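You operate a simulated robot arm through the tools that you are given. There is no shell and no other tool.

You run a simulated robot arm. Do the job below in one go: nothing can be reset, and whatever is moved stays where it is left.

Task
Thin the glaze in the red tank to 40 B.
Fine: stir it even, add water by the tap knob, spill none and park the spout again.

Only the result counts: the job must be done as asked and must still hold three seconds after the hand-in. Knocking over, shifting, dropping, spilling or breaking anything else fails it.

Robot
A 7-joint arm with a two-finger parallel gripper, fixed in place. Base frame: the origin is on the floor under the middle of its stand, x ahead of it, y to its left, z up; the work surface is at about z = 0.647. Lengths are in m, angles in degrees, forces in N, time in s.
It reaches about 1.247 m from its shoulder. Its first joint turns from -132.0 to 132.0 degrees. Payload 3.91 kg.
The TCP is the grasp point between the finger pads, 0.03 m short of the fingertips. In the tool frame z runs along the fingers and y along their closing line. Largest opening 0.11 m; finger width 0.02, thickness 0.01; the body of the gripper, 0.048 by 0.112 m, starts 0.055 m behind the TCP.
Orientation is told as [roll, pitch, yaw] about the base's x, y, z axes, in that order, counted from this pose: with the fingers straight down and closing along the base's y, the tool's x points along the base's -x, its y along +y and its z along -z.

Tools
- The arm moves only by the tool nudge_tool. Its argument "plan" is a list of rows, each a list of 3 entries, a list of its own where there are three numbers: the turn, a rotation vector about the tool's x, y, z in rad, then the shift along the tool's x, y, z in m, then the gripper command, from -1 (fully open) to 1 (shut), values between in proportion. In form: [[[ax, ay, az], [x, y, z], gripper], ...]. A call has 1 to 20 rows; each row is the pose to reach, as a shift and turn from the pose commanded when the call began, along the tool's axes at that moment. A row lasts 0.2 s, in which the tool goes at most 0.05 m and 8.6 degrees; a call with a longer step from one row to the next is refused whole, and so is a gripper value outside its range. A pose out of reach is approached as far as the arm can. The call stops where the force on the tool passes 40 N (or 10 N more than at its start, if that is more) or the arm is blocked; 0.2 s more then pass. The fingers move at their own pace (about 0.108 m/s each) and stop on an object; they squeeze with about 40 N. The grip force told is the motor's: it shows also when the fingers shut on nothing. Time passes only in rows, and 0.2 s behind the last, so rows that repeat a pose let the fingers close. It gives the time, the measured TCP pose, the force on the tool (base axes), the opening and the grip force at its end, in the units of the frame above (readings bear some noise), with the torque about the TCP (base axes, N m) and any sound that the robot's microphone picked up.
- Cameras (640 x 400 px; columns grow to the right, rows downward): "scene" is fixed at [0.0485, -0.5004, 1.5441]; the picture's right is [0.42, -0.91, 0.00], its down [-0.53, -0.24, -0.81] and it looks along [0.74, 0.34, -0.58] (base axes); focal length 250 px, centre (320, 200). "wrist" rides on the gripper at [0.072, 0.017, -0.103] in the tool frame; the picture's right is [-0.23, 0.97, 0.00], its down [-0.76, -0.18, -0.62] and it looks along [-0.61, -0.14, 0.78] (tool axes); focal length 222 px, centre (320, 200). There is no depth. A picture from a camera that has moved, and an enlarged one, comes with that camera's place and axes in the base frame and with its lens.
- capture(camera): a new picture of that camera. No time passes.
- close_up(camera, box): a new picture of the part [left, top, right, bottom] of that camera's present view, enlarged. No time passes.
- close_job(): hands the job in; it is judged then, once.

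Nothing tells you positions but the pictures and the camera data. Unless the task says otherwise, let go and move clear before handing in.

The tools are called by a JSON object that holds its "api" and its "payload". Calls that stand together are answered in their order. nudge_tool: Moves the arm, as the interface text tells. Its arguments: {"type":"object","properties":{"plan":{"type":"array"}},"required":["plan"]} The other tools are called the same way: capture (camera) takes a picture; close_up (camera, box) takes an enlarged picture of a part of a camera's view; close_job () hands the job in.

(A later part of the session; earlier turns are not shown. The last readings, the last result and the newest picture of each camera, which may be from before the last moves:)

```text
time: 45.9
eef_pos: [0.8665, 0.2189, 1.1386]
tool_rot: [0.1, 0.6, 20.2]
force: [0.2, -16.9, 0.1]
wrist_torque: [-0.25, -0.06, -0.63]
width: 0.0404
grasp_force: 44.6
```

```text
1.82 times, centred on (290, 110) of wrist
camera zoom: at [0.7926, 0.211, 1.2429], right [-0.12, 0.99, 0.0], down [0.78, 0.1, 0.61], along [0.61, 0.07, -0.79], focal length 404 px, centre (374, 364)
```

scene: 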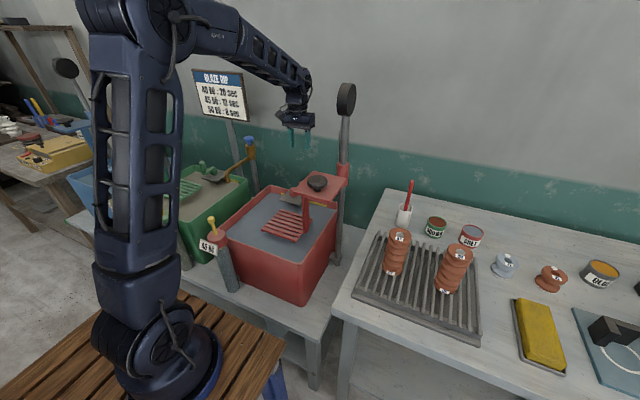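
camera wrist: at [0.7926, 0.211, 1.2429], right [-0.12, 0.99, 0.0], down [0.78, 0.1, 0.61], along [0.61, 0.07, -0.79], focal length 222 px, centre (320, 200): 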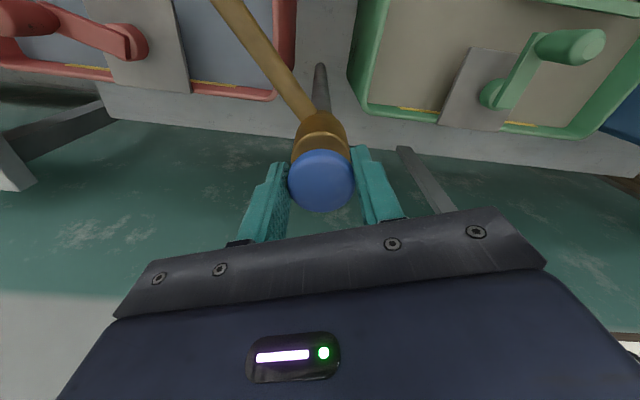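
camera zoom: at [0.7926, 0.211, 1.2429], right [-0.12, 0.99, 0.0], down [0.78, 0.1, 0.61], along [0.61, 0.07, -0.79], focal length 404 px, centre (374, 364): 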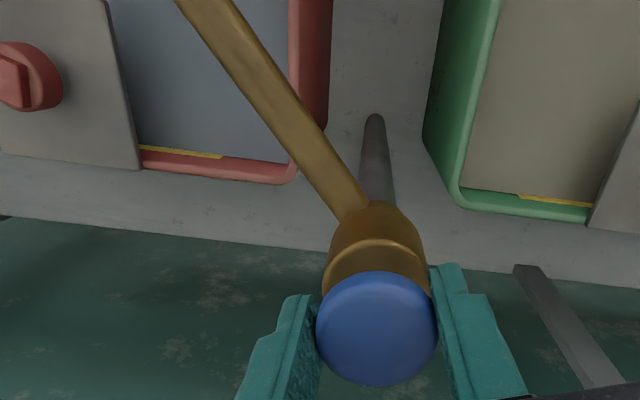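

No water yet. I'll turn further counter‑clockwise to about 55° and check again.

{"api": "nudge_tool", "payload": {"plan": [[[0, 0, -0.12], [0, 0, 0], 0.4], [[0, 0, -0.24], [0, 0, 0], 0.4], [[0, 0, -0.36], [0, 0, 0], 0.4], [[0, 0, -0.48], [0, 0, 0], 0.4], [[0, 0, -0.6], [0, 0, 0], 0.4]]}}

{"api": "close_up", "payload": {"camera": "scene", "box": [190, 110, 350, 300]}}

{"api": "close_up", "payload": {"camera": "scene", "box": [230, 110, 310, 200]}}

{"api": "capture", "payload": {"camera": "wrist"}}

```text
time: 47.1
eef_pos: [0.8691, 0.2172, 1.1392]
tool_rot: [0.3, 0.5, 53.4]
force: [6.1, -4.6, -0.1]
wrist_torque: [0.11, 0.04, 0.01]
width: 0.0407
grasp_force: 45.3
stopped in row 5: the force on the tool passed its limit at 41 N (the readings are from after the stop); the commanded pose is now the measured one
```

```text
2.11 times, centred on (270, 205) of scene
camera zoom: at [0.0485, -0.5004, 1.5441], right [0.42, -0.91, 0.0], down [-0.53, -0.24, -0.81], along [0.74, 0.34, -0.58], focal length 526 px, centre (425, 190)
```

zoom: 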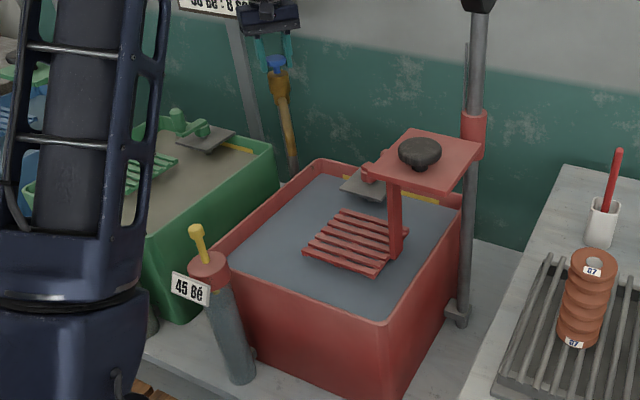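

```text
4.44 times, centred on (270, 155) of scene
camera zoom: at [0.0485, -0.5004, 1.5441], right [0.42, -0.91, 0.0], down [-0.53, -0.24, -0.81], along [0.74, 0.34, -0.58], focal length 1112 px, centre (542, 400)
```

zoom: 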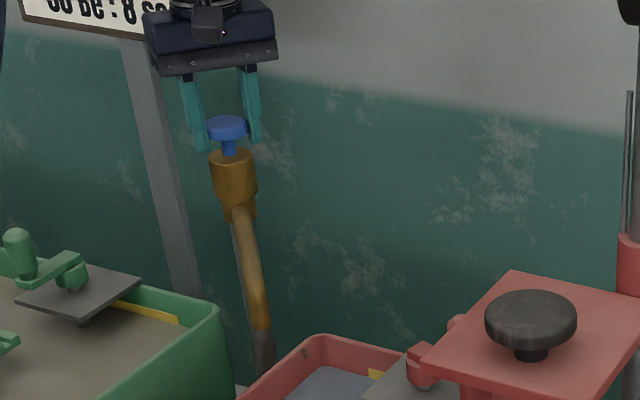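

```text
taken
camera wrist: at [0.8107, 0.1703, 1.2425], right [-0.65, 0.76, 0.0], down [0.6, 0.51, 0.62], along [0.47, 0.4, -0.79], focal length 222 px, centre (320, 200)
```

wrist: 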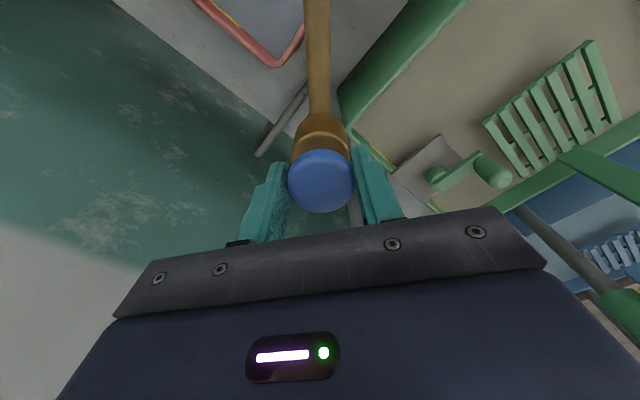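

No water with counter-clockwise turning, and the off-centre load points to the knob axis being nearer (0.8725, 0.220). I'll open, re-centre there, grip again at yaw ≈ 62°, then try clockwise in a small step.

{"api": "nudge_tool", "payload": {"plan": [[[0, 0, 0], [0, 0, 0], 0.1], [[0, 0, 0], [-0.0043, -0.001, 0], 0.0], [[0, 0, -0.08], [-0.0043, -0.001, 0], 0.0], [[0, 0, -0.16], [-0.0043, -0.001, 0], 0.0], [[0, 0, -0.16], [-0.0043, -0.001, 0], 0.4], [[0, 0, -0.16], [-0.0043, -0.001, 0], 0.4], [[0, 0, -0.16], [-0.0043, -0.001, 0], 0.4]]}}

{"api": "nudge_tool", "payload": {"plan": [[[0, 0, 0.09], [0, 0, 0], 0.4], [[0, 0, 0.18], [0, 0, 0], 0.4]]}}

{"api": "close_up", "payload": {"camera": "scene", "box": [190, 110, 350, 300]}}

{"api": "close_up", "payload": {"camera": "scene", "box": [230, 110, 310, 200]}}

```text
time: 48.7
eef_pos: [0.8697, 0.2205, 1.1391]
tool_rot: [0.5, 0.4, 62.7]
force: [1.1, -0.6, -0.5]
wrist_torque: [-0.13, 0.03, 0.18]
width: 0.0403
grasp_force: 45.2
```

```text
time: 49.3
eef_pos: [0.8702, 0.2216, 1.1383]
tool_rot: [0.4, 0.4, 52.2]
force: [8.8, -2.0, -0.1]
wrist_torque: [-0.05, -0.14, 0.55]
width: 0.0404
grasp_force: 45.0
```

```text
2.11 times, centred on (270, 205) of scene
camera zoom: at [0.0485, -0.5004, 1.5441], right [0.42, -0.91, 0.0], down [-0.53, -0.24, -0.81], along [0.74, 0.34, -0.58], focal length 526 px, centre (425, 190)
```

zoom: 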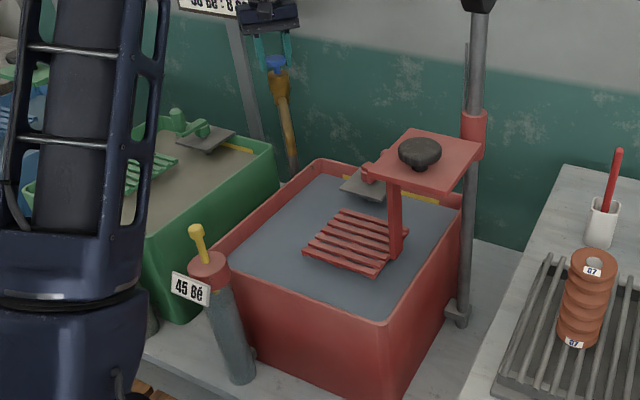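

```text
4.44 times, centred on (270, 155) of scene
camera zoom: at [0.0485, -0.5004, 1.5441], right [0.42, -0.91, 0.0], down [-0.53, -0.24, -0.81], along [0.74, 0.34, -0.58], focal length 1112 px, centre (542, 400)
```

zoom: 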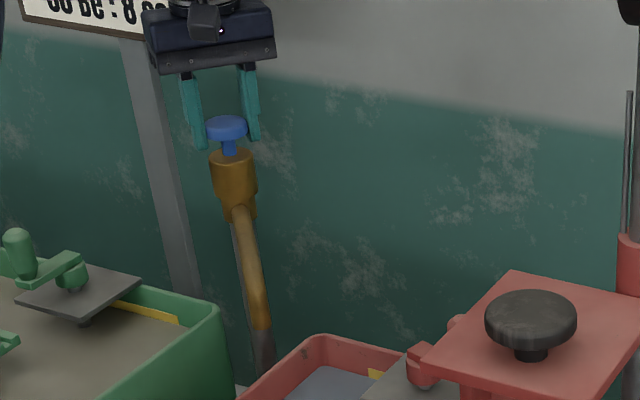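

Still no water after 10° clockwise. I'll keep turning clockwise to about −20° yaw and check.

{"api": "nudge_tool", "payload": {"plan": [[[0, 0, 0.12], [0, 0, 0], 0.4], [[0, 0, 0.24], [0, 0, 0], 0.4], [[0, 0, 0.36], [0, 0, 0], 0.4], [[0, 0, 0.48], [0, 0, 0], 0.4], [[0, 0, 0.6], [0, 0, 0], 0.4], [[0, 0, 0.72], [0, 0, 0], 0.4]]}}

{"api": "close_up", "payload": {"camera": "scene", "box": [190, 110, 350, 300]}}

{"api": "close_up", "payload": {"camera": "scene", "box": [230, 110, 310, 200]}}

{"api": "capture", "payload": {"camera": "wrist"}}

```text
time: 50.7
eef_pos: [0.8702, 0.22, 1.1387]
tool_rot: [0.1, 0.5, 11.0]
force: [7.0, -10.9, 0.3]
wrist_torque: [-0.22, -0.11, 0.56]
width: 0.0405
grasp_force: 45.0
```

```text
2.11 times, centred on (270, 205) of scene
camera zoom: at [0.0485, -0.5004, 1.5441], right [0.42, -0.91, 0.0], down [-0.53, -0.24, -0.81], along [0.74, 0.34, -0.58], focal length 526 px, centre (425, 190)
```

zoom: 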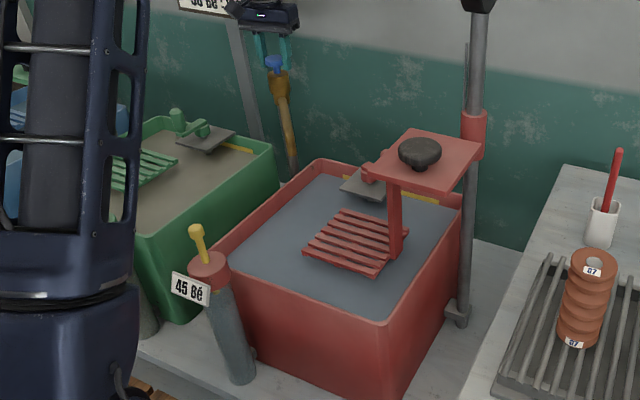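

```text
4.44 times, centred on (270, 155) of scene
camera zoom: at [0.0485, -0.5004, 1.5441], right [0.42, -0.91, 0.0], down [-0.53, -0.24, -0.81], along [0.74, 0.34, -0.58], focal length 1112 px, centre (542, 400)
```

zoom: 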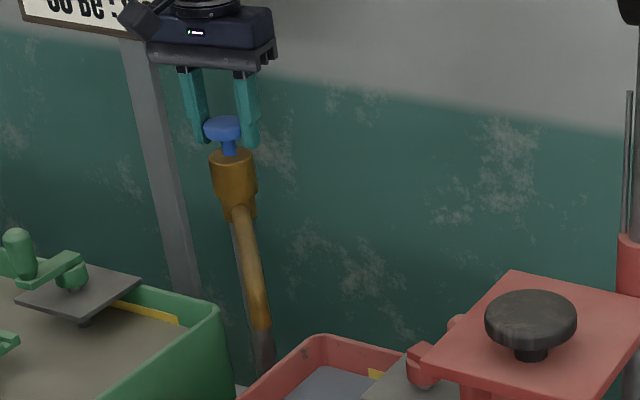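

```text
taken
camera wrist: at [0.7958, 0.2242, 1.2427], right [0.04, 1.0, 0.0], down [0.79, -0.03, 0.62], along [0.62, -0.03, -0.79], focal length 222 px, centre (320, 200)
```

wrist: 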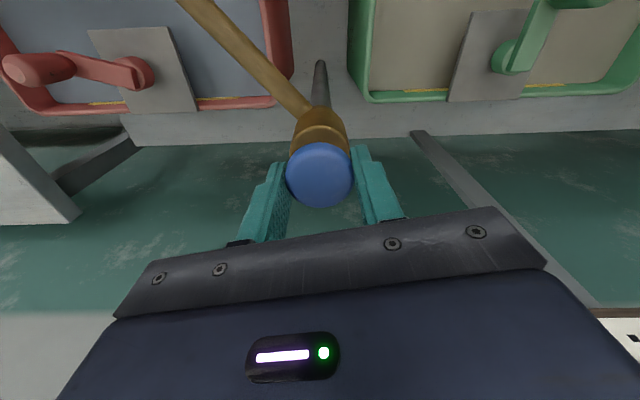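

Turning only slips (same ~0.56 N·m either way) and gives no water, so this mushroom knob may be a push or pull type. While still gripping, I'll test a small 4 mm push down.

{"api": "nudge_tool", "payload": {"plan": [[[0, 0, 0], [0, 0, 0.002], 0.4], [[0, 0, 0], [0, 0, 0.004], 0.4], [[0, 0, 0], [0, 0, 0.005], 0.4]]}}

{"api": "close_up", "payload": {"camera": "scene", "box": [230, 110, 310, 200]}}

{"api": "close_up", "payload": {"camera": "scene", "box": [190, 140, 350, 300]}}

```text
time: 51.5
eef_pos: [0.8703, 0.2208, 1.1338]
tool_rot: [0.0, 0.5, 10.9]
force: [10.8, -12.0, 3.8]
wrist_torque: [-0.12, -0.23, -0.2]
width: 0.0404
grasp_force: 45.2
```

```text
4.44 times, centred on (270, 155) of scene
camera zoom: at [0.0485, -0.5004, 1.5441], right [0.42, -0.91, 0.0], down [-0.53, -0.24, -0.81], along [0.74, 0.34, -0.58], focal length 1112 px, centre (542, 400)
```

zoom: 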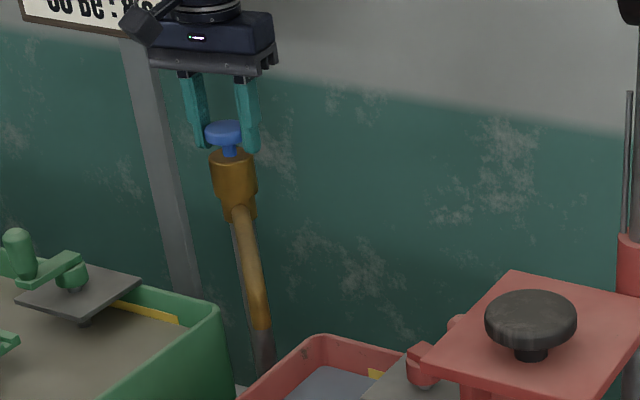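

```text
2.50 times, centred on (270, 220) of scene
camera zoom: at [0.0485, -0.5004, 1.5441], right [0.42, -0.91, 0.0], down [-0.53, -0.24, -0.81], along [0.74, 0.34, -0.58], focal length 625 px, centre (445, 150)
```

zoom: 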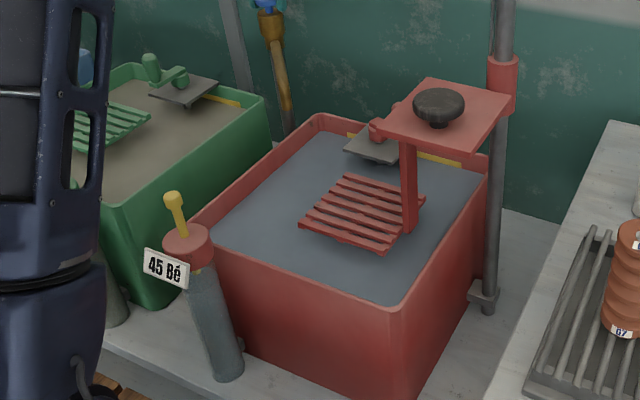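

The knob went down 5 mm with only about 4 N, so it's a push knob. I'll release it, rise, close the fingers, and press it from above with the fingertips.

{"api": "nudge_tool", "payload": {"plan": [[[0, 0, 0], [0, 0, 0.005], 0.1], [[0, 0, 0], [0, 0, 0.005], -0.1], [[0, 0, 0], [0, 0, -0.02], -0.1], [[0, 0, 0], [0, 0, -0.05], -0.1], [[0, 0, 0], [0, 0, -0.06], 0.4], [[0, 0, 0], [0, 0, -0.06], 1], [[0, 0, 0], [0, 0, -0.06], 1], [[0, 0, 0], [0, 0, -0.06], 1]]}}

{"api": "capture", "payload": {"camera": "wrist"}}

{"api": "close_up", "payload": {"camera": "scene", "box": [220, 110, 300, 170]}}

{"api": "close_up", "payload": {"camera": "scene", "box": [195, 215, 235, 260]}}

```text
time: 53.3
eef_pos: [0.8692, 0.2222, 1.1944]
tool_rot: [0.0, 0.5, 11.0]
force: [-0.8, -0.6, -0.6]
wrist_torque: [0.06, 0.01, -0.02]
width: 0.0002
grasp_force: 37.9
```

```text
taken
camera wrist: at [0.7957, 0.2263, 1.2984], right [0.04, 1.0, 0.0], down [0.79, -0.03, 0.62], along [0.62, -0.02, -0.79], focal length 222 px, centre (320, 200)
```

wrist: 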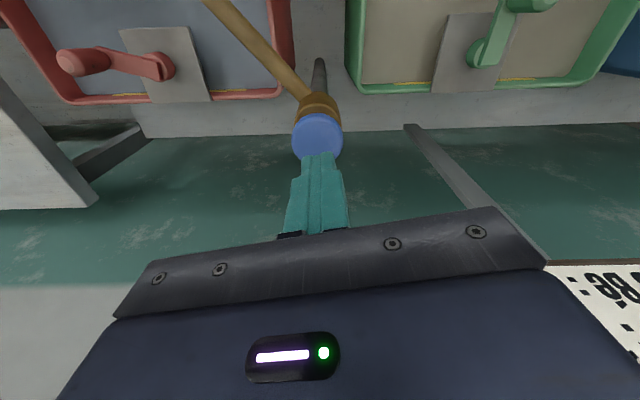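

```text
6.67 times, centred on (260, 140) of scene
camera zoom: at [0.0485, -0.5004, 1.5441], right [0.42, -0.91, 0.0], down [-0.53, -0.24, -0.81], along [0.74, 0.34, -0.58], focal length 1667 px, centre (720, 600)
```

zoom: 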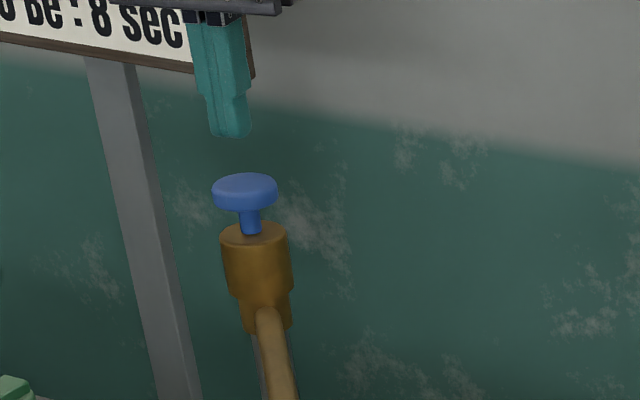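

```text
8.89 times, centred on (215, 238) of scene
camera zoom: at [0.0485, -0.5004, 1.5441], right [0.42, -0.91, 0.0], down [-0.53, -0.24, -0.81], along [0.74, 0.34, -0.58], focal length 2223 px, centre (1253, -133)
```

zoom: 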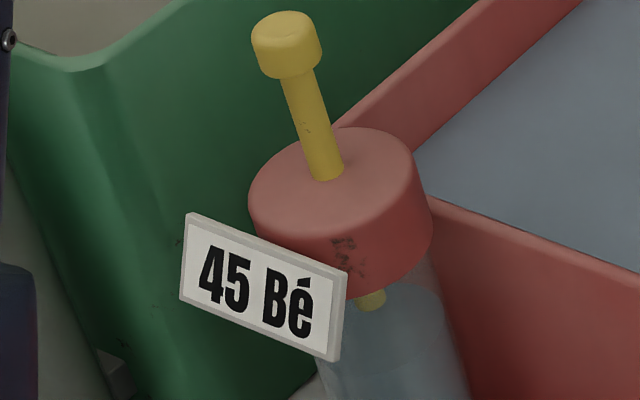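

The knob sprang back up and the reading is unchanged. Now I'll press it from above with the closed fingertips by about 8 mm and look for water.

{"api": "nudge_tool", "payload": {"plan": [[[0, 0, 0], [0, 0, 0.02], 1], [[0, 0, 0], [0, 0, 0.03], 1], [[0, 0, 0], [0, 0, 0.035], 1], [[0, 0, 0], [0, 0, 0.039], 1]]}}

{"api": "close_up", "payload": {"camera": "scene", "box": [220, 110, 320, 210]}}

{"api": "close_up", "payload": {"camera": "scene", "box": [195, 215, 235, 260]}}

{"api": "capture", "payload": {"camera": "wrist"}}

```text
time: 54.3
eef_pos: [0.8708, 0.2219, 1.1561]
tool_rot: [0.0, 0.5, 11.1]
force: [-2.0, 3.4, 6.0]
wrist_torque: [0.06, 0.02, 0.01]
width: 0.0
grasp_force: 37.4
heard: click
```

```text
4.00 times, centred on (270, 160) of scene
camera zoom: at [0.0485, -0.5004, 1.5441], right [0.42, -0.91, 0.0], down [-0.53, -0.24, -0.81], along [0.74, 0.34, -0.58], focal length 1000 px, centre (520, 360)
```

zoom: 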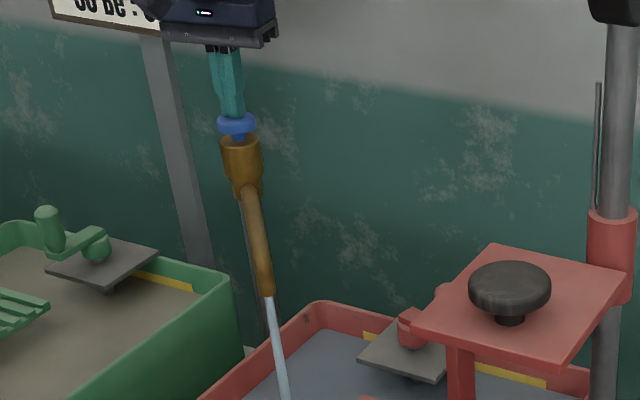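

```text
8.89 times, centred on (215, 238) of scene
camera zoom: at [0.0485, -0.5004, 1.5441], right [0.42, -0.91, 0.0], down [-0.53, -0.24, -0.81], along [0.74, 0.34, -0.58], focal length 2223 px, centre (1253, -133)
```

zoom: 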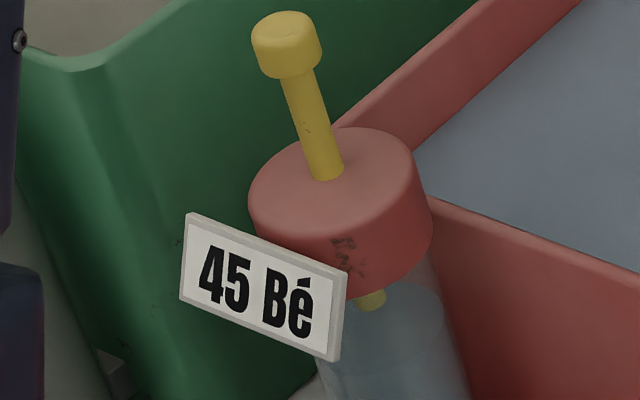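

```text
taken
camera wrist: at [0.7961, 0.2256, 1.2589], right [0.04, 1.0, 0.0], down [0.79, -0.03, 0.62], along [0.62, -0.02, -0.79], focal length 222 px, centre (320, 200)
```

wrist: 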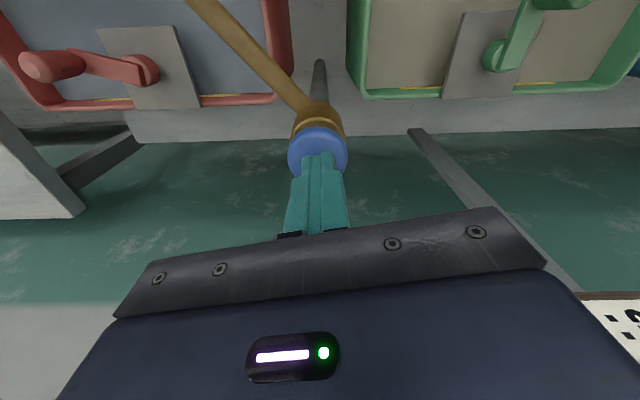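

There was a click and water is now flowing from the spout into the red tank. I'll check where the stream lands before any more time passes.

{"api": "close_up", "payload": {"camera": "scene", "box": [200, 150, 340, 260]}}

{"api": "capture", "payload": {"camera": "scene"}}

```text
3.64 times, centred on (270, 205) of scene
camera zoom: at [0.0485, -0.5004, 1.5441], right [0.42, -0.91, 0.0], down [-0.53, -0.24, -0.81], along [0.74, 0.34, -0.58], focal length 909 px, centre (502, 182)
```

zoom: 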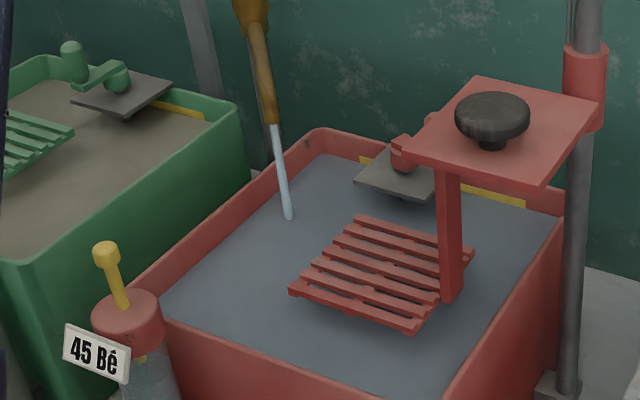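

```text
taken
```

scene: 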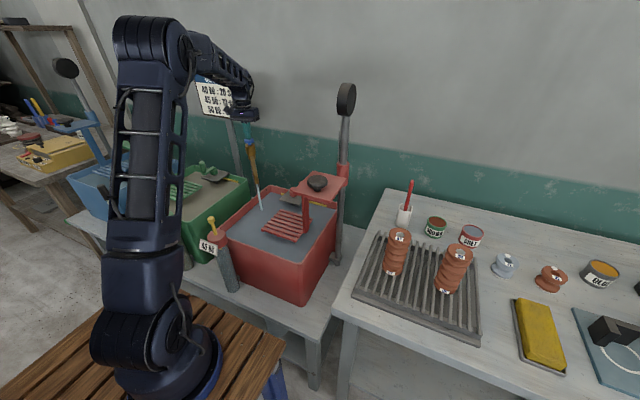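

The stream lands well inside the tank. I'll lift off the knob briefly to see whether the tap latches on or only runs while pressed.

{"api": "nudge_tool", "payload": {"plan": [[[0, 0, 0], [0, 0, -0.012], 1], [[0, 0, 0], [0, 0, -0.02], 1]]}}

{"api": "close_up", "payload": {"camera": "scene", "box": [200, 110, 340, 260]}}

{"api": "close_up", "payload": {"camera": "scene", "box": [195, 215, 235, 260]}}

```text
time: 54.9
eef_pos: [0.871, 0.2204, 1.1739]
tool_rot: [0.0, 0.6, 11.1]
force: [-1.2, -1.3, -0.1]
wrist_torque: [0.0, -0.03, -0.01]
width: 0.0
grasp_force: 37.6
```

```text
2.67 times, centred on (270, 185) of scene
camera zoom: at [0.0485, -0.5004, 1.5441], right [0.42, -0.91, 0.0], down [-0.53, -0.24, -0.81], along [0.74, 0.34, -0.58], focal length 667 px, centre (453, 240)
```

zoom: 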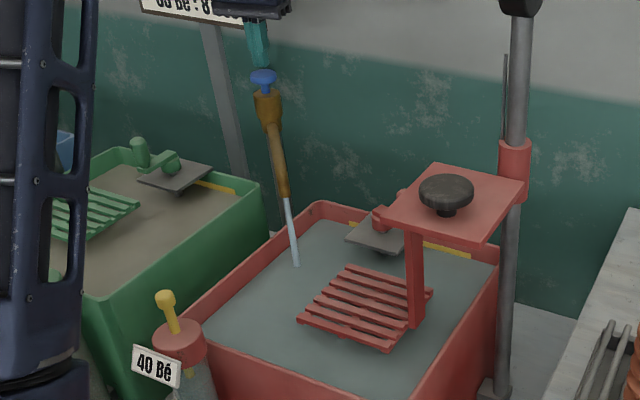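

```text
8.89 times, centred on (215, 238) of scene
camera zoom: at [0.0485, -0.5004, 1.5441], right [0.42, -0.91, 0.0], down [-0.53, -0.24, -0.81], along [0.74, 0.34, -0.58], focal length 2223 px, centre (1253, -133)
```

zoom: 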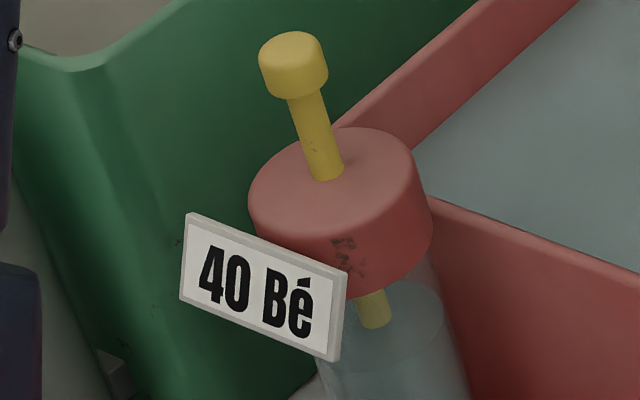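

The tap latches on, and the tag now shows 40 Bé at the surface (unmixed; the glaze has gone greenish again, as when uneven). I'll press again now to shut it, then stir and read.

{"api": "nudge_tool", "payload": {"plan": [[[0, 0, 0], [0, 0, 0.02], 1], [[0, 0, 0], [0, 0, 0.021], 1], [[0, 0, 0], [0, 0, 0.0], 1]]}}

{"api": "close_up", "payload": {"camera": "scene", "box": [200, 110, 340, 260]}}

{"api": "close_up", "payload": {"camera": "scene", "box": [195, 215, 235, 260]}}

```text
time: 55.7
eef_pos: [0.8722, 0.2203, 1.1743]
tool_rot: [0.0, 0.7, 11.1]
force: [0.7, 0.1, -1.0]
wrist_torque: [-0.04, 0.01, -0.06]
width: 0.0001
grasp_force: 37.8
heard: click
```

```text
2.67 times, centred on (270, 185) of scene
camera zoom: at [0.0485, -0.5004, 1.5441], right [0.42, -0.91, 0.0], down [-0.53, -0.24, -0.81], along [0.74, 0.34, -0.58], focal length 667 px, centre (453, 240)
```

zoom: 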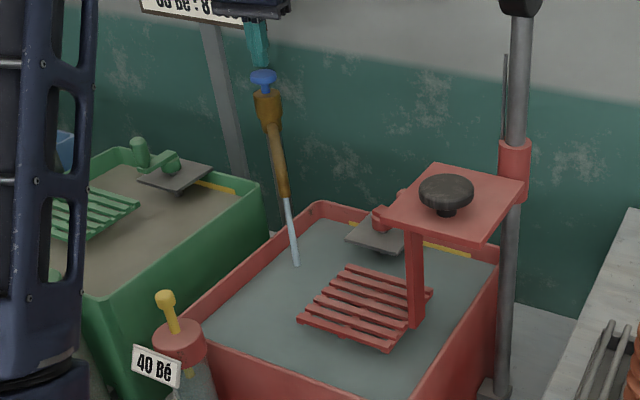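

```text
8.89 times, centred on (215, 238) of scene
camera zoom: at [0.0485, -0.5004, 1.5441], right [0.42, -0.91, 0.0], down [-0.53, -0.24, -0.81], along [0.74, 0.34, -0.58], focal length 2223 px, centre (1253, -133)
```

zoom: 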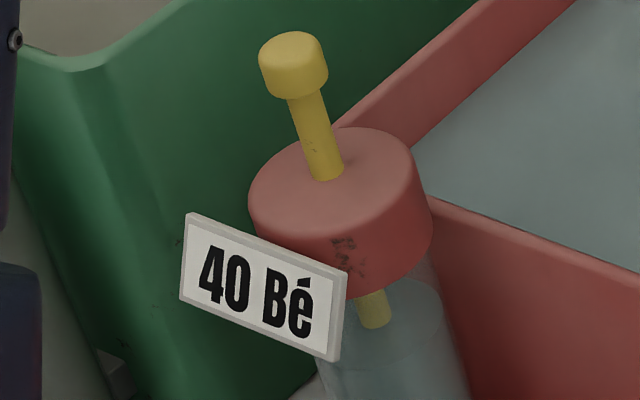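

A click was heard but water still shows; it may be a self-closing (metered) tap or have a short lag. I'll wait the shortest possible time and look again.

{"api": "nudge_tool", "payload": {"plan": [[[0, 0, 0], [0, 0, 0], 1]]}}

{"api": "close_up", "payload": {"camera": "scene", "box": [200, 110, 340, 260]}}

{"api": "close_up", "payload": {"camera": "scene", "box": [195, 215, 235, 260]}}

```text
time: 56.1
eef_pos: [0.8709, 0.2207, 1.1748]
tool_rot: [0.1, 0.6, 11.1]
force: [0.0, 0.9, -0.4]
wrist_torque: [-0.01, 0.0, 0.0]
width: 0.0
grasp_force: 37.0
```

```text
2.67 times, centred on (270, 185) of scene
camera zoom: at [0.0485, -0.5004, 1.5441], right [0.42, -0.91, 0.0], down [-0.53, -0.24, -0.81], along [0.74, 0.34, -0.58], focal length 667 px, centre (453, 240)
```

zoom: 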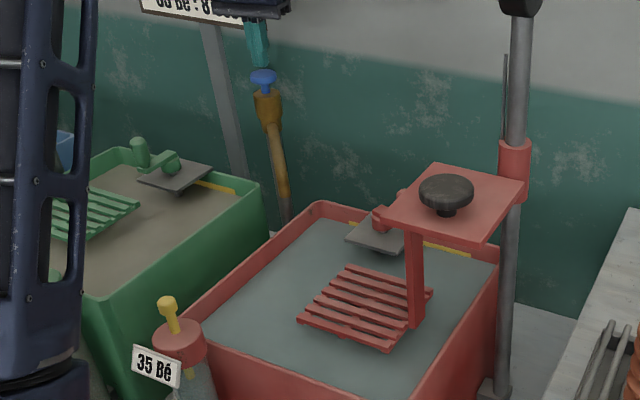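

```text
8.89 times, centred on (215, 238) of scene
camera zoom: at [0.0485, -0.5004, 1.5441], right [0.42, -0.91, 0.0], down [-0.53, -0.24, -0.81], along [0.74, 0.34, -0.58], focal length 2223 px, centre (1253, -133)
```

zoom: 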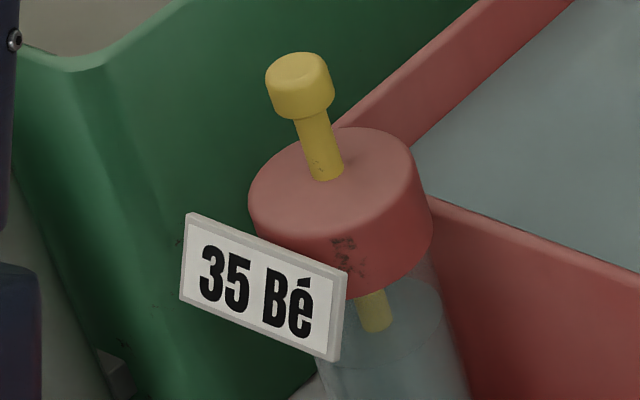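

The stream has stopped and the surface now reads 35 Bé, unmixed. I must stir to get the true value, so I'll go back over the crank (resting near (0.8205, −0.0615)) and align with it.

{"api": "nudge_tool", "payload": {"plan": [[[0, 0, 0], [0, 0, -0.04], 1], [[0, 0, 0], [0, 0, -0.075], 0.5], [[0, 0, -0.142], [0.0148, -0.0381, -0.075], 0.0], [[0, 0, -0.284], [0.0297, -0.0763, -0.075], 0.0], [[0, 0, -0.426], [0.0445, -0.1144, -0.075], 0.0], [[0, 0, -0.568], [0.0594, -0.1526, -0.075], 0.0], [[0, 0, -0.71], [0.0742, -0.1907, -0.075], 0.0], [[0, 0, -0.852], [0.0891, -0.2289, -0.075], 0.0], [[0, 0, -0.995], [0.1039, -0.267, -0.075], 0.0], [[0, 0, -0.995], [0.1039, -0.267, -0.035], 0.0], [[0, 0, -0.995], [0.1039, -0.267, 0.005], 0.0], [[0, 0, -0.995], [0.1039, -0.267, 0.045], 0.0], [[0, 0, -0.995], [0.1039, -0.267, 0.085], 0.0], [[0, 0, -0.995], [0.1039, -0.267, 0.105], 0.0], [[0, 0, -0.995], [0.1039, -0.267, 0.105], 0.0]]}}

{"api": "capture", "payload": {"camera": "wrist"}}

{"api": "close_up", "payload": {"camera": "scene", "box": [190, 110, 350, 300]}}

```text
time: 59.3
eef_pos: [0.8201, -0.0597, 1.0713]
tool_rot: [0.4, 0.3, 68.0]
force: [-0.3, -0.5, 0.6]
wrist_torque: [-0.02, 0.03, -0.02]
width: 0.0552
grasp_force: 0.1
```

```text
taken
camera wrist: at [0.7767, -0.1202, 1.1746], right [-0.82, 0.57, 0.01], down [0.45, 0.64, 0.62], along [0.35, 0.51, -0.79], focal length 222 px, centre (320, 200)
```

wrist: 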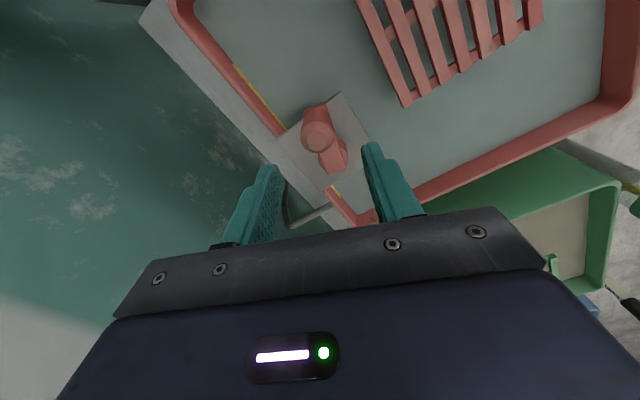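

```text
2.11 times, centred on (270, 205) of scene
camera zoom: at [0.0485, -0.5004, 1.5441], right [0.42, -0.91, 0.0], down [-0.53, -0.24, -0.81], along [0.74, 0.34, -0.58], focal length 526 px, centre (425, 190)
```

zoom: 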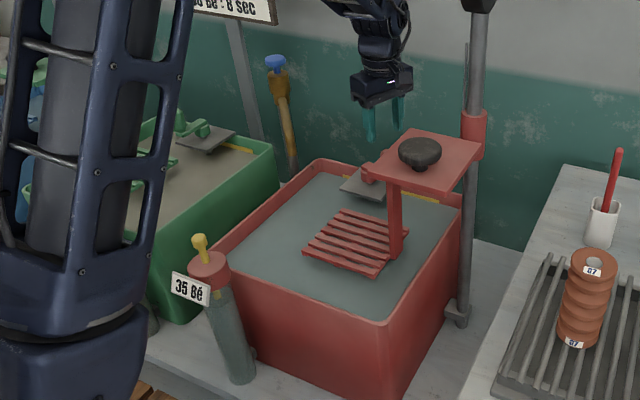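

The crank grip is right below, between the fingers. I'll lower onto it and close.

{"api": "nudge_tool", "payload": {"plan": [[[0, 0, 0], [0.0025, 0, 0.03], 0.0], [[0, 0, 0], [0.0025, 0, 0.06], 0.0], [[0, 0, 0], [0.0025, 0, 0.088], 0.0], [[0, 0, 0], [0.0025, 0, 0.088], 0.4], [[0, 0, 0], [0.0025, 0, 0.088], 0.6], [[0, 0, 0], [0.0025, 0, 0.088], 0.6]]}}

{"api": "close_up", "payload": {"camera": "wrist", "box": [230, 30, 450, 230]}}

```text
time: 60.7
eef_pos: [0.8189, -0.0626, 0.9837]
tool_rot: [0.3, 0.3, 68.1]
force: [5.5, -3.9, 0.5]
wrist_torque: [0.43, -0.17, -0.33]
width: 0.0272
grasp_force: 45.2
```

```text
2.00 times, centred on (340, 130) of wrist
camera zoom: at [0.7752, -0.1238, 1.0871], right [-0.82, 0.57, 0.01], down [0.46, 0.64, 0.62], along [0.35, 0.51, -0.79], focal length 444 px, centre (280, 340)
```

zoom: 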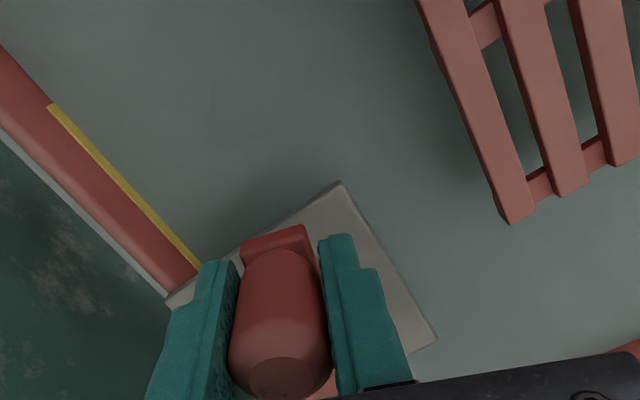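

Closed on the grip. I'll crank back and forth through 80° (staying clear of the spout) and read the tag after.

{"api": "nudge_tool", "payload": {"plan": [[[0, 0, 0.1396], [-0.0005, 0.0077, 0], 0.6], [[0, 0, 0.2793], [-0.0021, 0.0152, 0], 0.6], [[0, 0, 0.4189], [-0.0048, 0.0224, 0], 0.6], [[0, 0, 0.5585], [-0.0084, 0.0291, 0], 0.6], [[0, 0, 0.6981], [-0.0129, 0.0354, 0], 0.6], [[0, 0, 0.8378], [-0.0182, 0.0409, 0], 0.6], [[0, 0, 0.9774], [-0.0242, 0.0456, 0], 0.6], [[0, 0, 1.117], [-0.0309, 0.0494, 0], 0.6], [[0, 0, 1.2566], [-0.038, 0.0523, 0], 0.6], [[0, 0, 1.3963], [-0.0455, 0.0542, 0], 0.6]]}}

{"api": "close_up", "payload": {"camera": "scene", "box": [190, 110, 350, 300]}}

{"api": "close_up", "payload": {"camera": "wrist", "box": [230, 30, 450, 230]}}

```text
time: 62.9
eef_pos: [0.7829, 0.0012, 0.9826]
tool_rot: [-0.2, 0.4, -11.9]
force: [-23.8, 5.1, -1.8]
wrist_torque: [0.0, -0.7, 0.06]
width: 0.0274
grasp_force: 45.1
```

```text
2.11 times, centred on (270, 205) of scene
camera zoom: at [0.0485, -0.5004, 1.5441], right [0.42, -0.91, 0.0], down [-0.53, -0.24, -0.81], along [0.74, 0.34, -0.58], focal length 526 px, centre (425, 190)
```

zoom: 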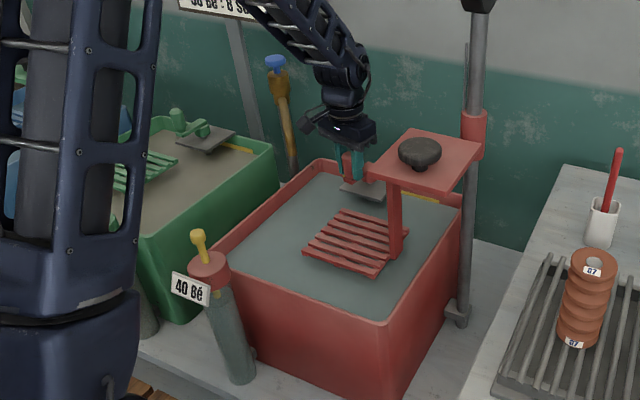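

```text
2.00 times, centred on (340, 130) of wrist
camera zoom: at [0.7152, 0.0331, 1.0867], right [0.42, 0.91, -0.01], down [0.71, -0.33, 0.62], along [0.56, -0.27, -0.79], focal length 444 px, centre (280, 340)
```

zoom: 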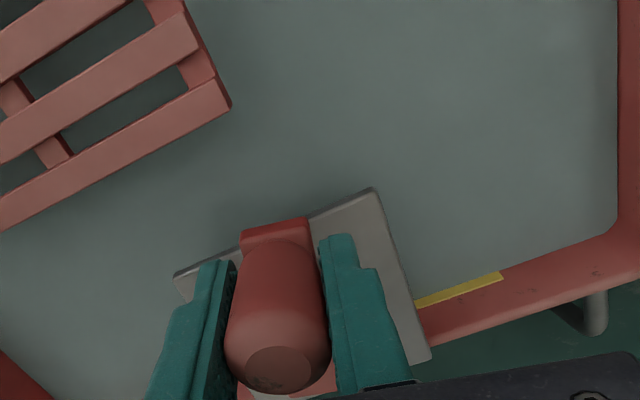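

Mixed reading is back to 40 Bé partway; the colour still looks uneven, so I keep stirring.

{"api": "nudge_tool", "payload": {"plan": [[[0, 0, 0], [0.0015, 0, 0], 0.6], [[0, 0, -0.1396], [0.001, -0.0079, 0], 0.6], [[0, 0, -0.2793], [-0.0007, -0.0156, 0], 0.6], [[0, 0, -0.4189], [-0.0034, -0.023, 0], 0.6], [[0, 0, -0.5585], [-0.0071, -0.0299, 0], 0.6], [[0, 0, -0.6981], [-0.0117, -0.0363, 0], 0.6], [[0, 0, -0.8378], [-0.0172, -0.042, 0], 0.6], [[0, 0, -0.9774], [-0.0234, -0.0468, 0], 0.6], [[0, 0, -1.117], [-0.0302, -0.0508, 0], 0.6], [[0, 0, -1.2566], [-0.0375, -0.0537, 0], 0.6], [[0, 0, -1.3963], [-0.0452, -0.0556, 0], 0.6]]}}

{"api": "close_up", "payload": {"camera": "scene", "box": [190, 110, 350, 300]}}

{"api": "close_up", "payload": {"camera": "scene", "box": [195, 215, 235, 260]}}

```text
time: 65.3
eef_pos: [0.8171, -0.063, 0.9839]
tool_rot: [0.4, 0.3, 68.2]
force: [7.7, 26.1, 7.8]
wrist_torque: [-0.06, -0.01, -0.07]
width: 0.0275
grasp_force: 44.9
```

```text
2.11 times, centred on (270, 205) of scene
camera zoom: at [0.0485, -0.5004, 1.5441], right [0.42, -0.91, 0.0], down [-0.53, -0.24, -0.81], along [0.74, 0.34, -0.58], focal length 526 px, centre (425, 190)
```

zoom: 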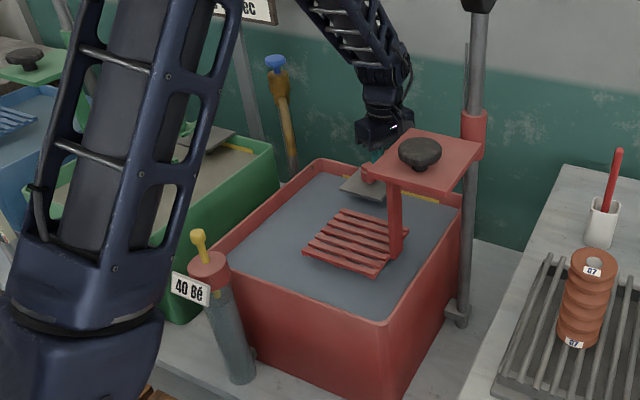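

```text
8.89 times, centred on (215, 238) of scene
camera zoom: at [0.0485, -0.5004, 1.5441], right [0.42, -0.91, 0.0], down [-0.53, -0.24, -0.81], along [0.74, 0.34, -0.58], focal length 2223 px, centre (1253, -133)
```

zoom: 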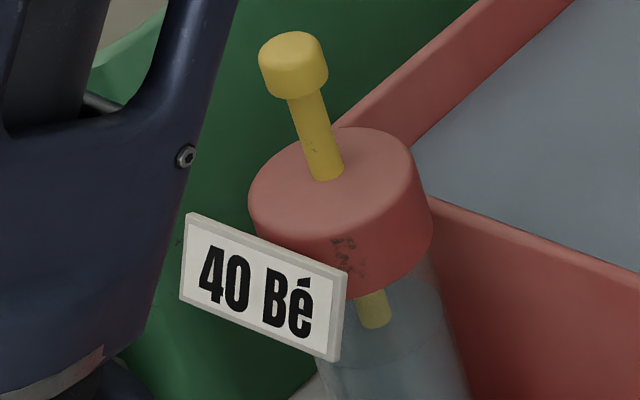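

The glaze has turned evenly grey-blue again and the tag holds 40 Bé. I'll do one more back-and-forth to be sure the reading stays at 40 when fully mixed.

{"api": "nudge_tool", "payload": {"plan": [[[0, 0, 0], [-0.0025, 0, 0], 0.6], [[0, 0, 0.1396], [-0.003, 0.0078, 0], 0.6], [[0, 0, 0.2793], [-0.0047, 0.0154, 0], 0.6], [[0, 0, 0.4189], [-0.0073, 0.0227, 0], 0.6], [[0, 0, 0.5585], [-0.011, 0.0295, 0], 0.6], [[0, 0, 0.6981], [-0.0155, 0.0358, 0], 0.6], [[0, 0, 0.8378], [-0.0209, 0.0414, 0], 0.6], [[0, 0, 0.9774], [-0.0269, 0.0462, 0], 0.6], [[0, 0, 1.117], [-0.0337, 0.0501, 0], 0.6], [[0, 0, 1.2566], [-0.0409, 0.053, 0], 0.6], [[0, 0, 1.1868], [-0.0373, 0.0517, 0], 0.6], [[0, 0, 1.0472], [-0.0303, 0.0482, 0], 0.6], [[0, 0, 0.9076], [-0.0239, 0.0439, 0], 0.6], [[0, 0, 0.7679], [-0.0181, 0.0387, 0], 0.6], [[0, 0, 0.6283], [-0.0131, 0.0327, 0], 0.6], [[0, 0, 0.4887], [-0.009, 0.0262, 0], 0.6], [[0, 0, 0.3491], [-0.0059, 0.0191, 0], 0.6], [[0, 0, 0.2094], [-0.0037, 0.0116, 0], 0.6], [[0, 0, 0.0698], [-0.0026, 0.0039, 0], 0.6], [[0, 0, 0.0], [-0.0025, 0.0, 0], 0.6]]}}

{"api": "close_up", "payload": {"camera": "scene", "box": [190, 110, 350, 300]}}

{"api": "close_up", "payload": {"camera": "scene", "box": [195, 215, 235, 260]}}

```text
time: 69.5
eef_pos: [0.8174, -0.0616, 0.9833]
tool_rot: [0.4, 0.2, 68.2]
force: [8.4, 25.5, 13.1]
wrist_torque: [-0.24, 0.12, -0.03]
width: 0.0274
grasp_force: 45.4
```

```text
2.11 times, centred on (270, 205) of scene
camera zoom: at [0.0485, -0.5004, 1.5441], right [0.42, -0.91, 0.0], down [-0.53, -0.24, -0.81], along [0.74, 0.34, -0.58], focal length 526 px, centre (425, 190)
```

zoom: 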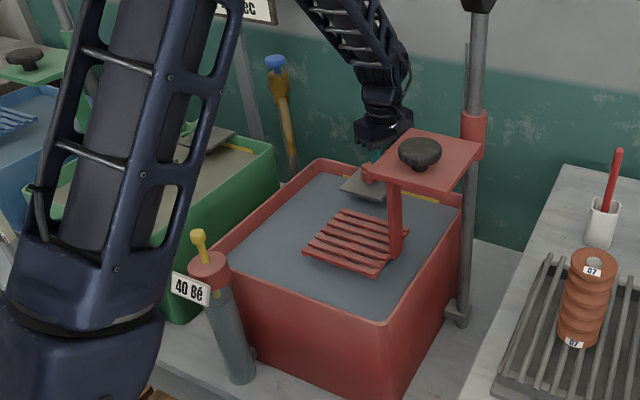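

```text
8.89 times, centred on (215, 238) of scene
camera zoom: at [0.0485, -0.5004, 1.5441], right [0.42, -0.91, 0.0], down [-0.53, -0.24, -0.81], along [0.74, 0.34, -0.58], focal length 2223 px, centre (1253, -133)
```

zoom: 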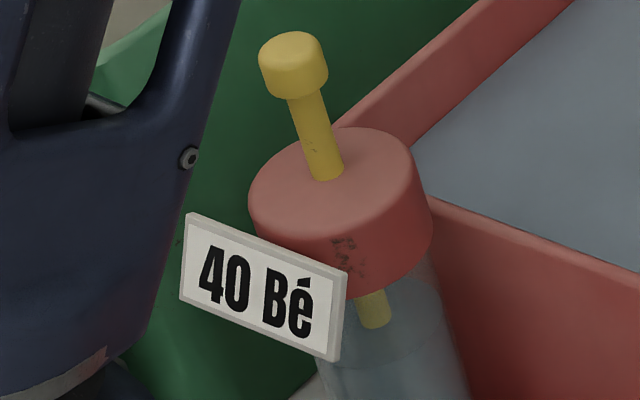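

It stays at 40 Bé with an even colour. I'll release the crank, rise, and move above the spout to park it.

{"api": "nudge_tool", "payload": {"plan": [[[0, 0, 0], [0, 0, 0], 0.3], [[0, 0, 0], [0, 0, 0], 0.0], [[0, 0, 0], [0, 0, -0.03], 0.0], [[0, 0, 0], [0, 0, -0.07], 0.0], [[0, 0, 0], [0, 0, -0.11], 0.0], [[0, 0, 0], [0, 0, -0.15], 0.0], [[0, 0, 0], [0, 0, -0.19], 0.0], [[0, 0, 0], [0, 0, -0.225], 0.0], [[0, 0, 0.08], [-0.033, 0.022, -0.23], 0.0], [[0, 0, 0.16], [-0.066, 0.044, -0.23], 0.0], [[0, 0, 0.24], [-0.099, 0.066, -0.23], 0.0], [[0, 0, 0.32], [-0.132, 0.088, -0.23], 0.0], [[0, 0, 0.422], [-0.1668, 0.1124, -0.23], 0.0], [[0, 0, 0.422], [-0.1668, 0.1124, -0.23], 0.0]]}}

{"api": "capture", "payload": {"camera": "wrist"}}

{"api": "capture", "payload": {"camera": "scene"}}

```text
time: 72.5
eef_pos: [0.7784, 0.1342, 1.2147]
tool_rot: [0.3, 0.6, 43.8]
force: [-0.2, -0.2, -0.5]
wrist_torque: [0.03, 0.0, -0.02]
width: 0.0553
grasp_force: 0.0
```

```text
taken
camera wrist: at [0.7138, 0.0973, 1.319], right [-0.51, 0.86, 0.0], down [0.68, 0.4, 0.62], along [0.53, 0.32, -0.79], focal length 222 px, centre (320, 200)
```

wrist: 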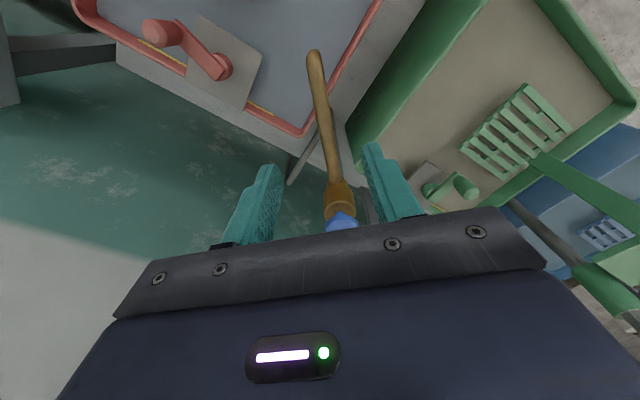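

```text
taken
```

scene: 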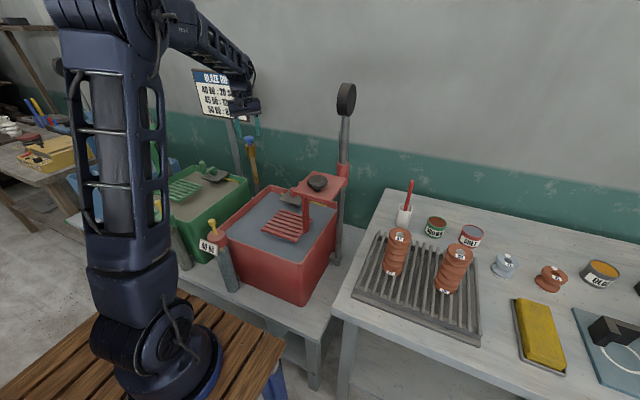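

{"api": "close_up", "payload": {"camera": "wrist", "box": [250, 30, 410, 240]}}

{"api": "close_up", "payload": {"camera": "scene", "box": [195, 215, 235, 260]}}

{"api": "close_up", "payload": {"camera": "scene", "box": [200, 120, 340, 260]}}

```text
1.90 times, centred on (330, 135) of wrist
camera zoom: at [0.7138, 0.0973, 1.319], right [-0.51, 0.86, 0.0], down [0.68, 0.4, 0.62], along [0.53, 0.32, -0.79], focal length 423 px, centre (301, 324)
```

zoom: 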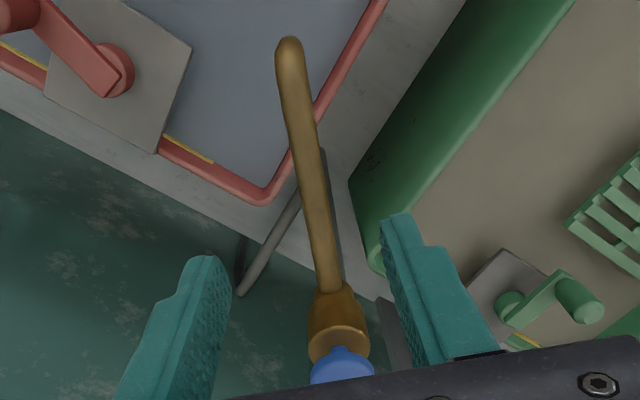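

```text
8.89 times, centred on (215, 238) of scene
camera zoom: at [0.0485, -0.5004, 1.5441], right [0.42, -0.91, 0.0], down [-0.53, -0.24, -0.81], along [0.74, 0.34, -0.58], focal length 2223 px, centre (1253, -133)
```

zoom: 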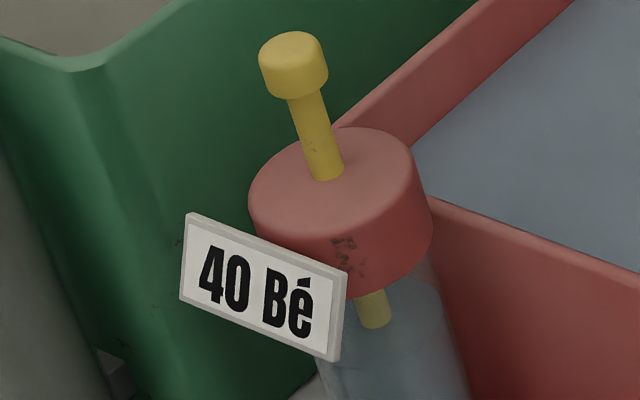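

```text
2.86 times, centred on (270, 190) of scene
camera zoom: at [0.0485, -0.5004, 1.5441], right [0.42, -0.91, 0.0], down [-0.53, -0.24, -0.81], along [0.74, 0.34, -0.58], focal length 715 px, centre (463, 229)
```

zoom: 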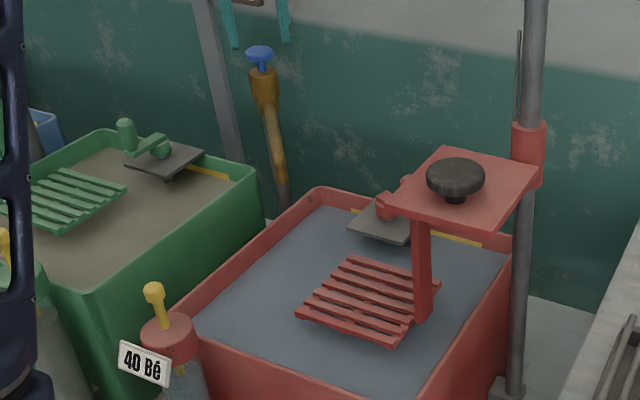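

The spout lies at about 40° with its axis through (0.872, 0.2205). I'll straddle it at about (0.7725, 0.1364), lower to pipe height and grip.

{"api": "nudge_tool", "payload": {"plan": [[[0, 0, 0.061], [0.0027, 0.0057, 0.02], 0.0], [[0, 0, 0.061], [0.0027, 0.0057, 0.06], 0.0], [[0, 0, 0.061], [0.0027, 0.0057, 0.1], 0.0], [[0, 0, 0.061], [0.0027, 0.0057, 0.1], 0.0]]}}

{"api": "close_up", "payload": {"camera": "wrist", "box": [230, 30, 430, 240]}}

```text
time: 73.5
eef_pos: [0.771, 0.1371, 1.1119]
tool_rot: [0.1, 0.5, 40.3]
force: [-0.1, 0.1, 0.4]
wrist_torque: [-0.02, -0.04, 0.01]
width: 0.0551
grasp_force: 0.0
```

```text
1.90 times, centred on (330, 135) of wrist
camera zoom: at [0.704, 0.1039, 1.2157], right [-0.46, 0.89, 0.0], down [0.7, 0.36, 0.62], along [0.55, 0.28, -0.79], focal length 423 px, centre (301, 324)
```

zoom: 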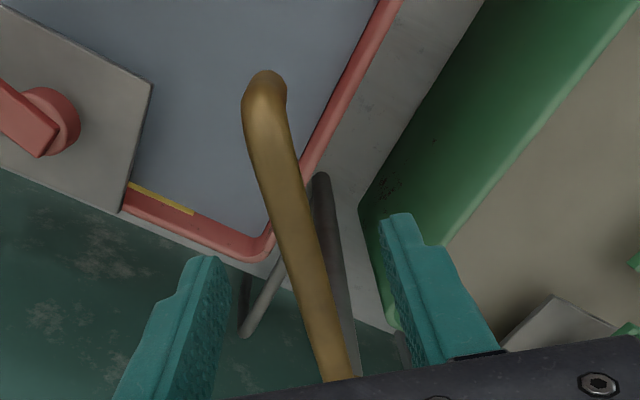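

{"api": "nudge_tool", "payload": {"plan": [[[0, 0, 0], [0, 0, 0.03], 0.0], [[0, 0, 0], [0, 0, 0.061], 0.0], [[0, 0, 0], [0, 0, 0.061], 0.4], [[0, 0, 0], [0, 0, 0.061], 0.8], [[0, 0, 0], [0, 0, 0.061], 0.8]]}}

{"api": "capture", "payload": {"camera": "wrist"}}

```text
time: 74.7
eef_pos: [0.7702, 0.1362, 1.0509]
tool_rot: [0.3, 0.5, 40.4]
force: [1.6, -1.8, -6.6]
wrist_torque: [0.7, -0.88, -0.3]
width: 0.0177
grasp_force: 45.2
```

```text
taken
camera wrist: at [0.7037, 0.1031, 1.1542], right [-0.46, 0.89, 0.0], down [0.7, 0.36, 0.62], along [0.55, 0.28, -0.79], focal length 222 px, centre (320, 200)
```

wrist: 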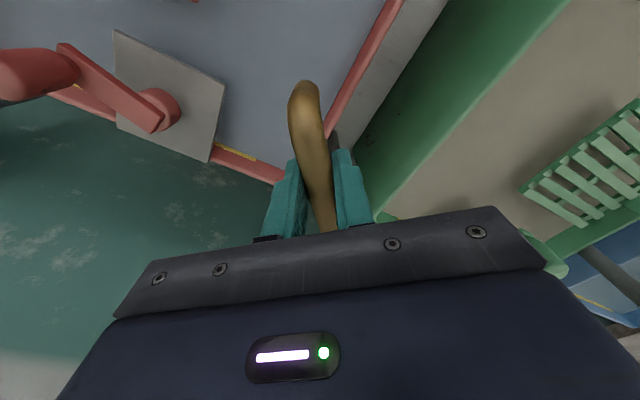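

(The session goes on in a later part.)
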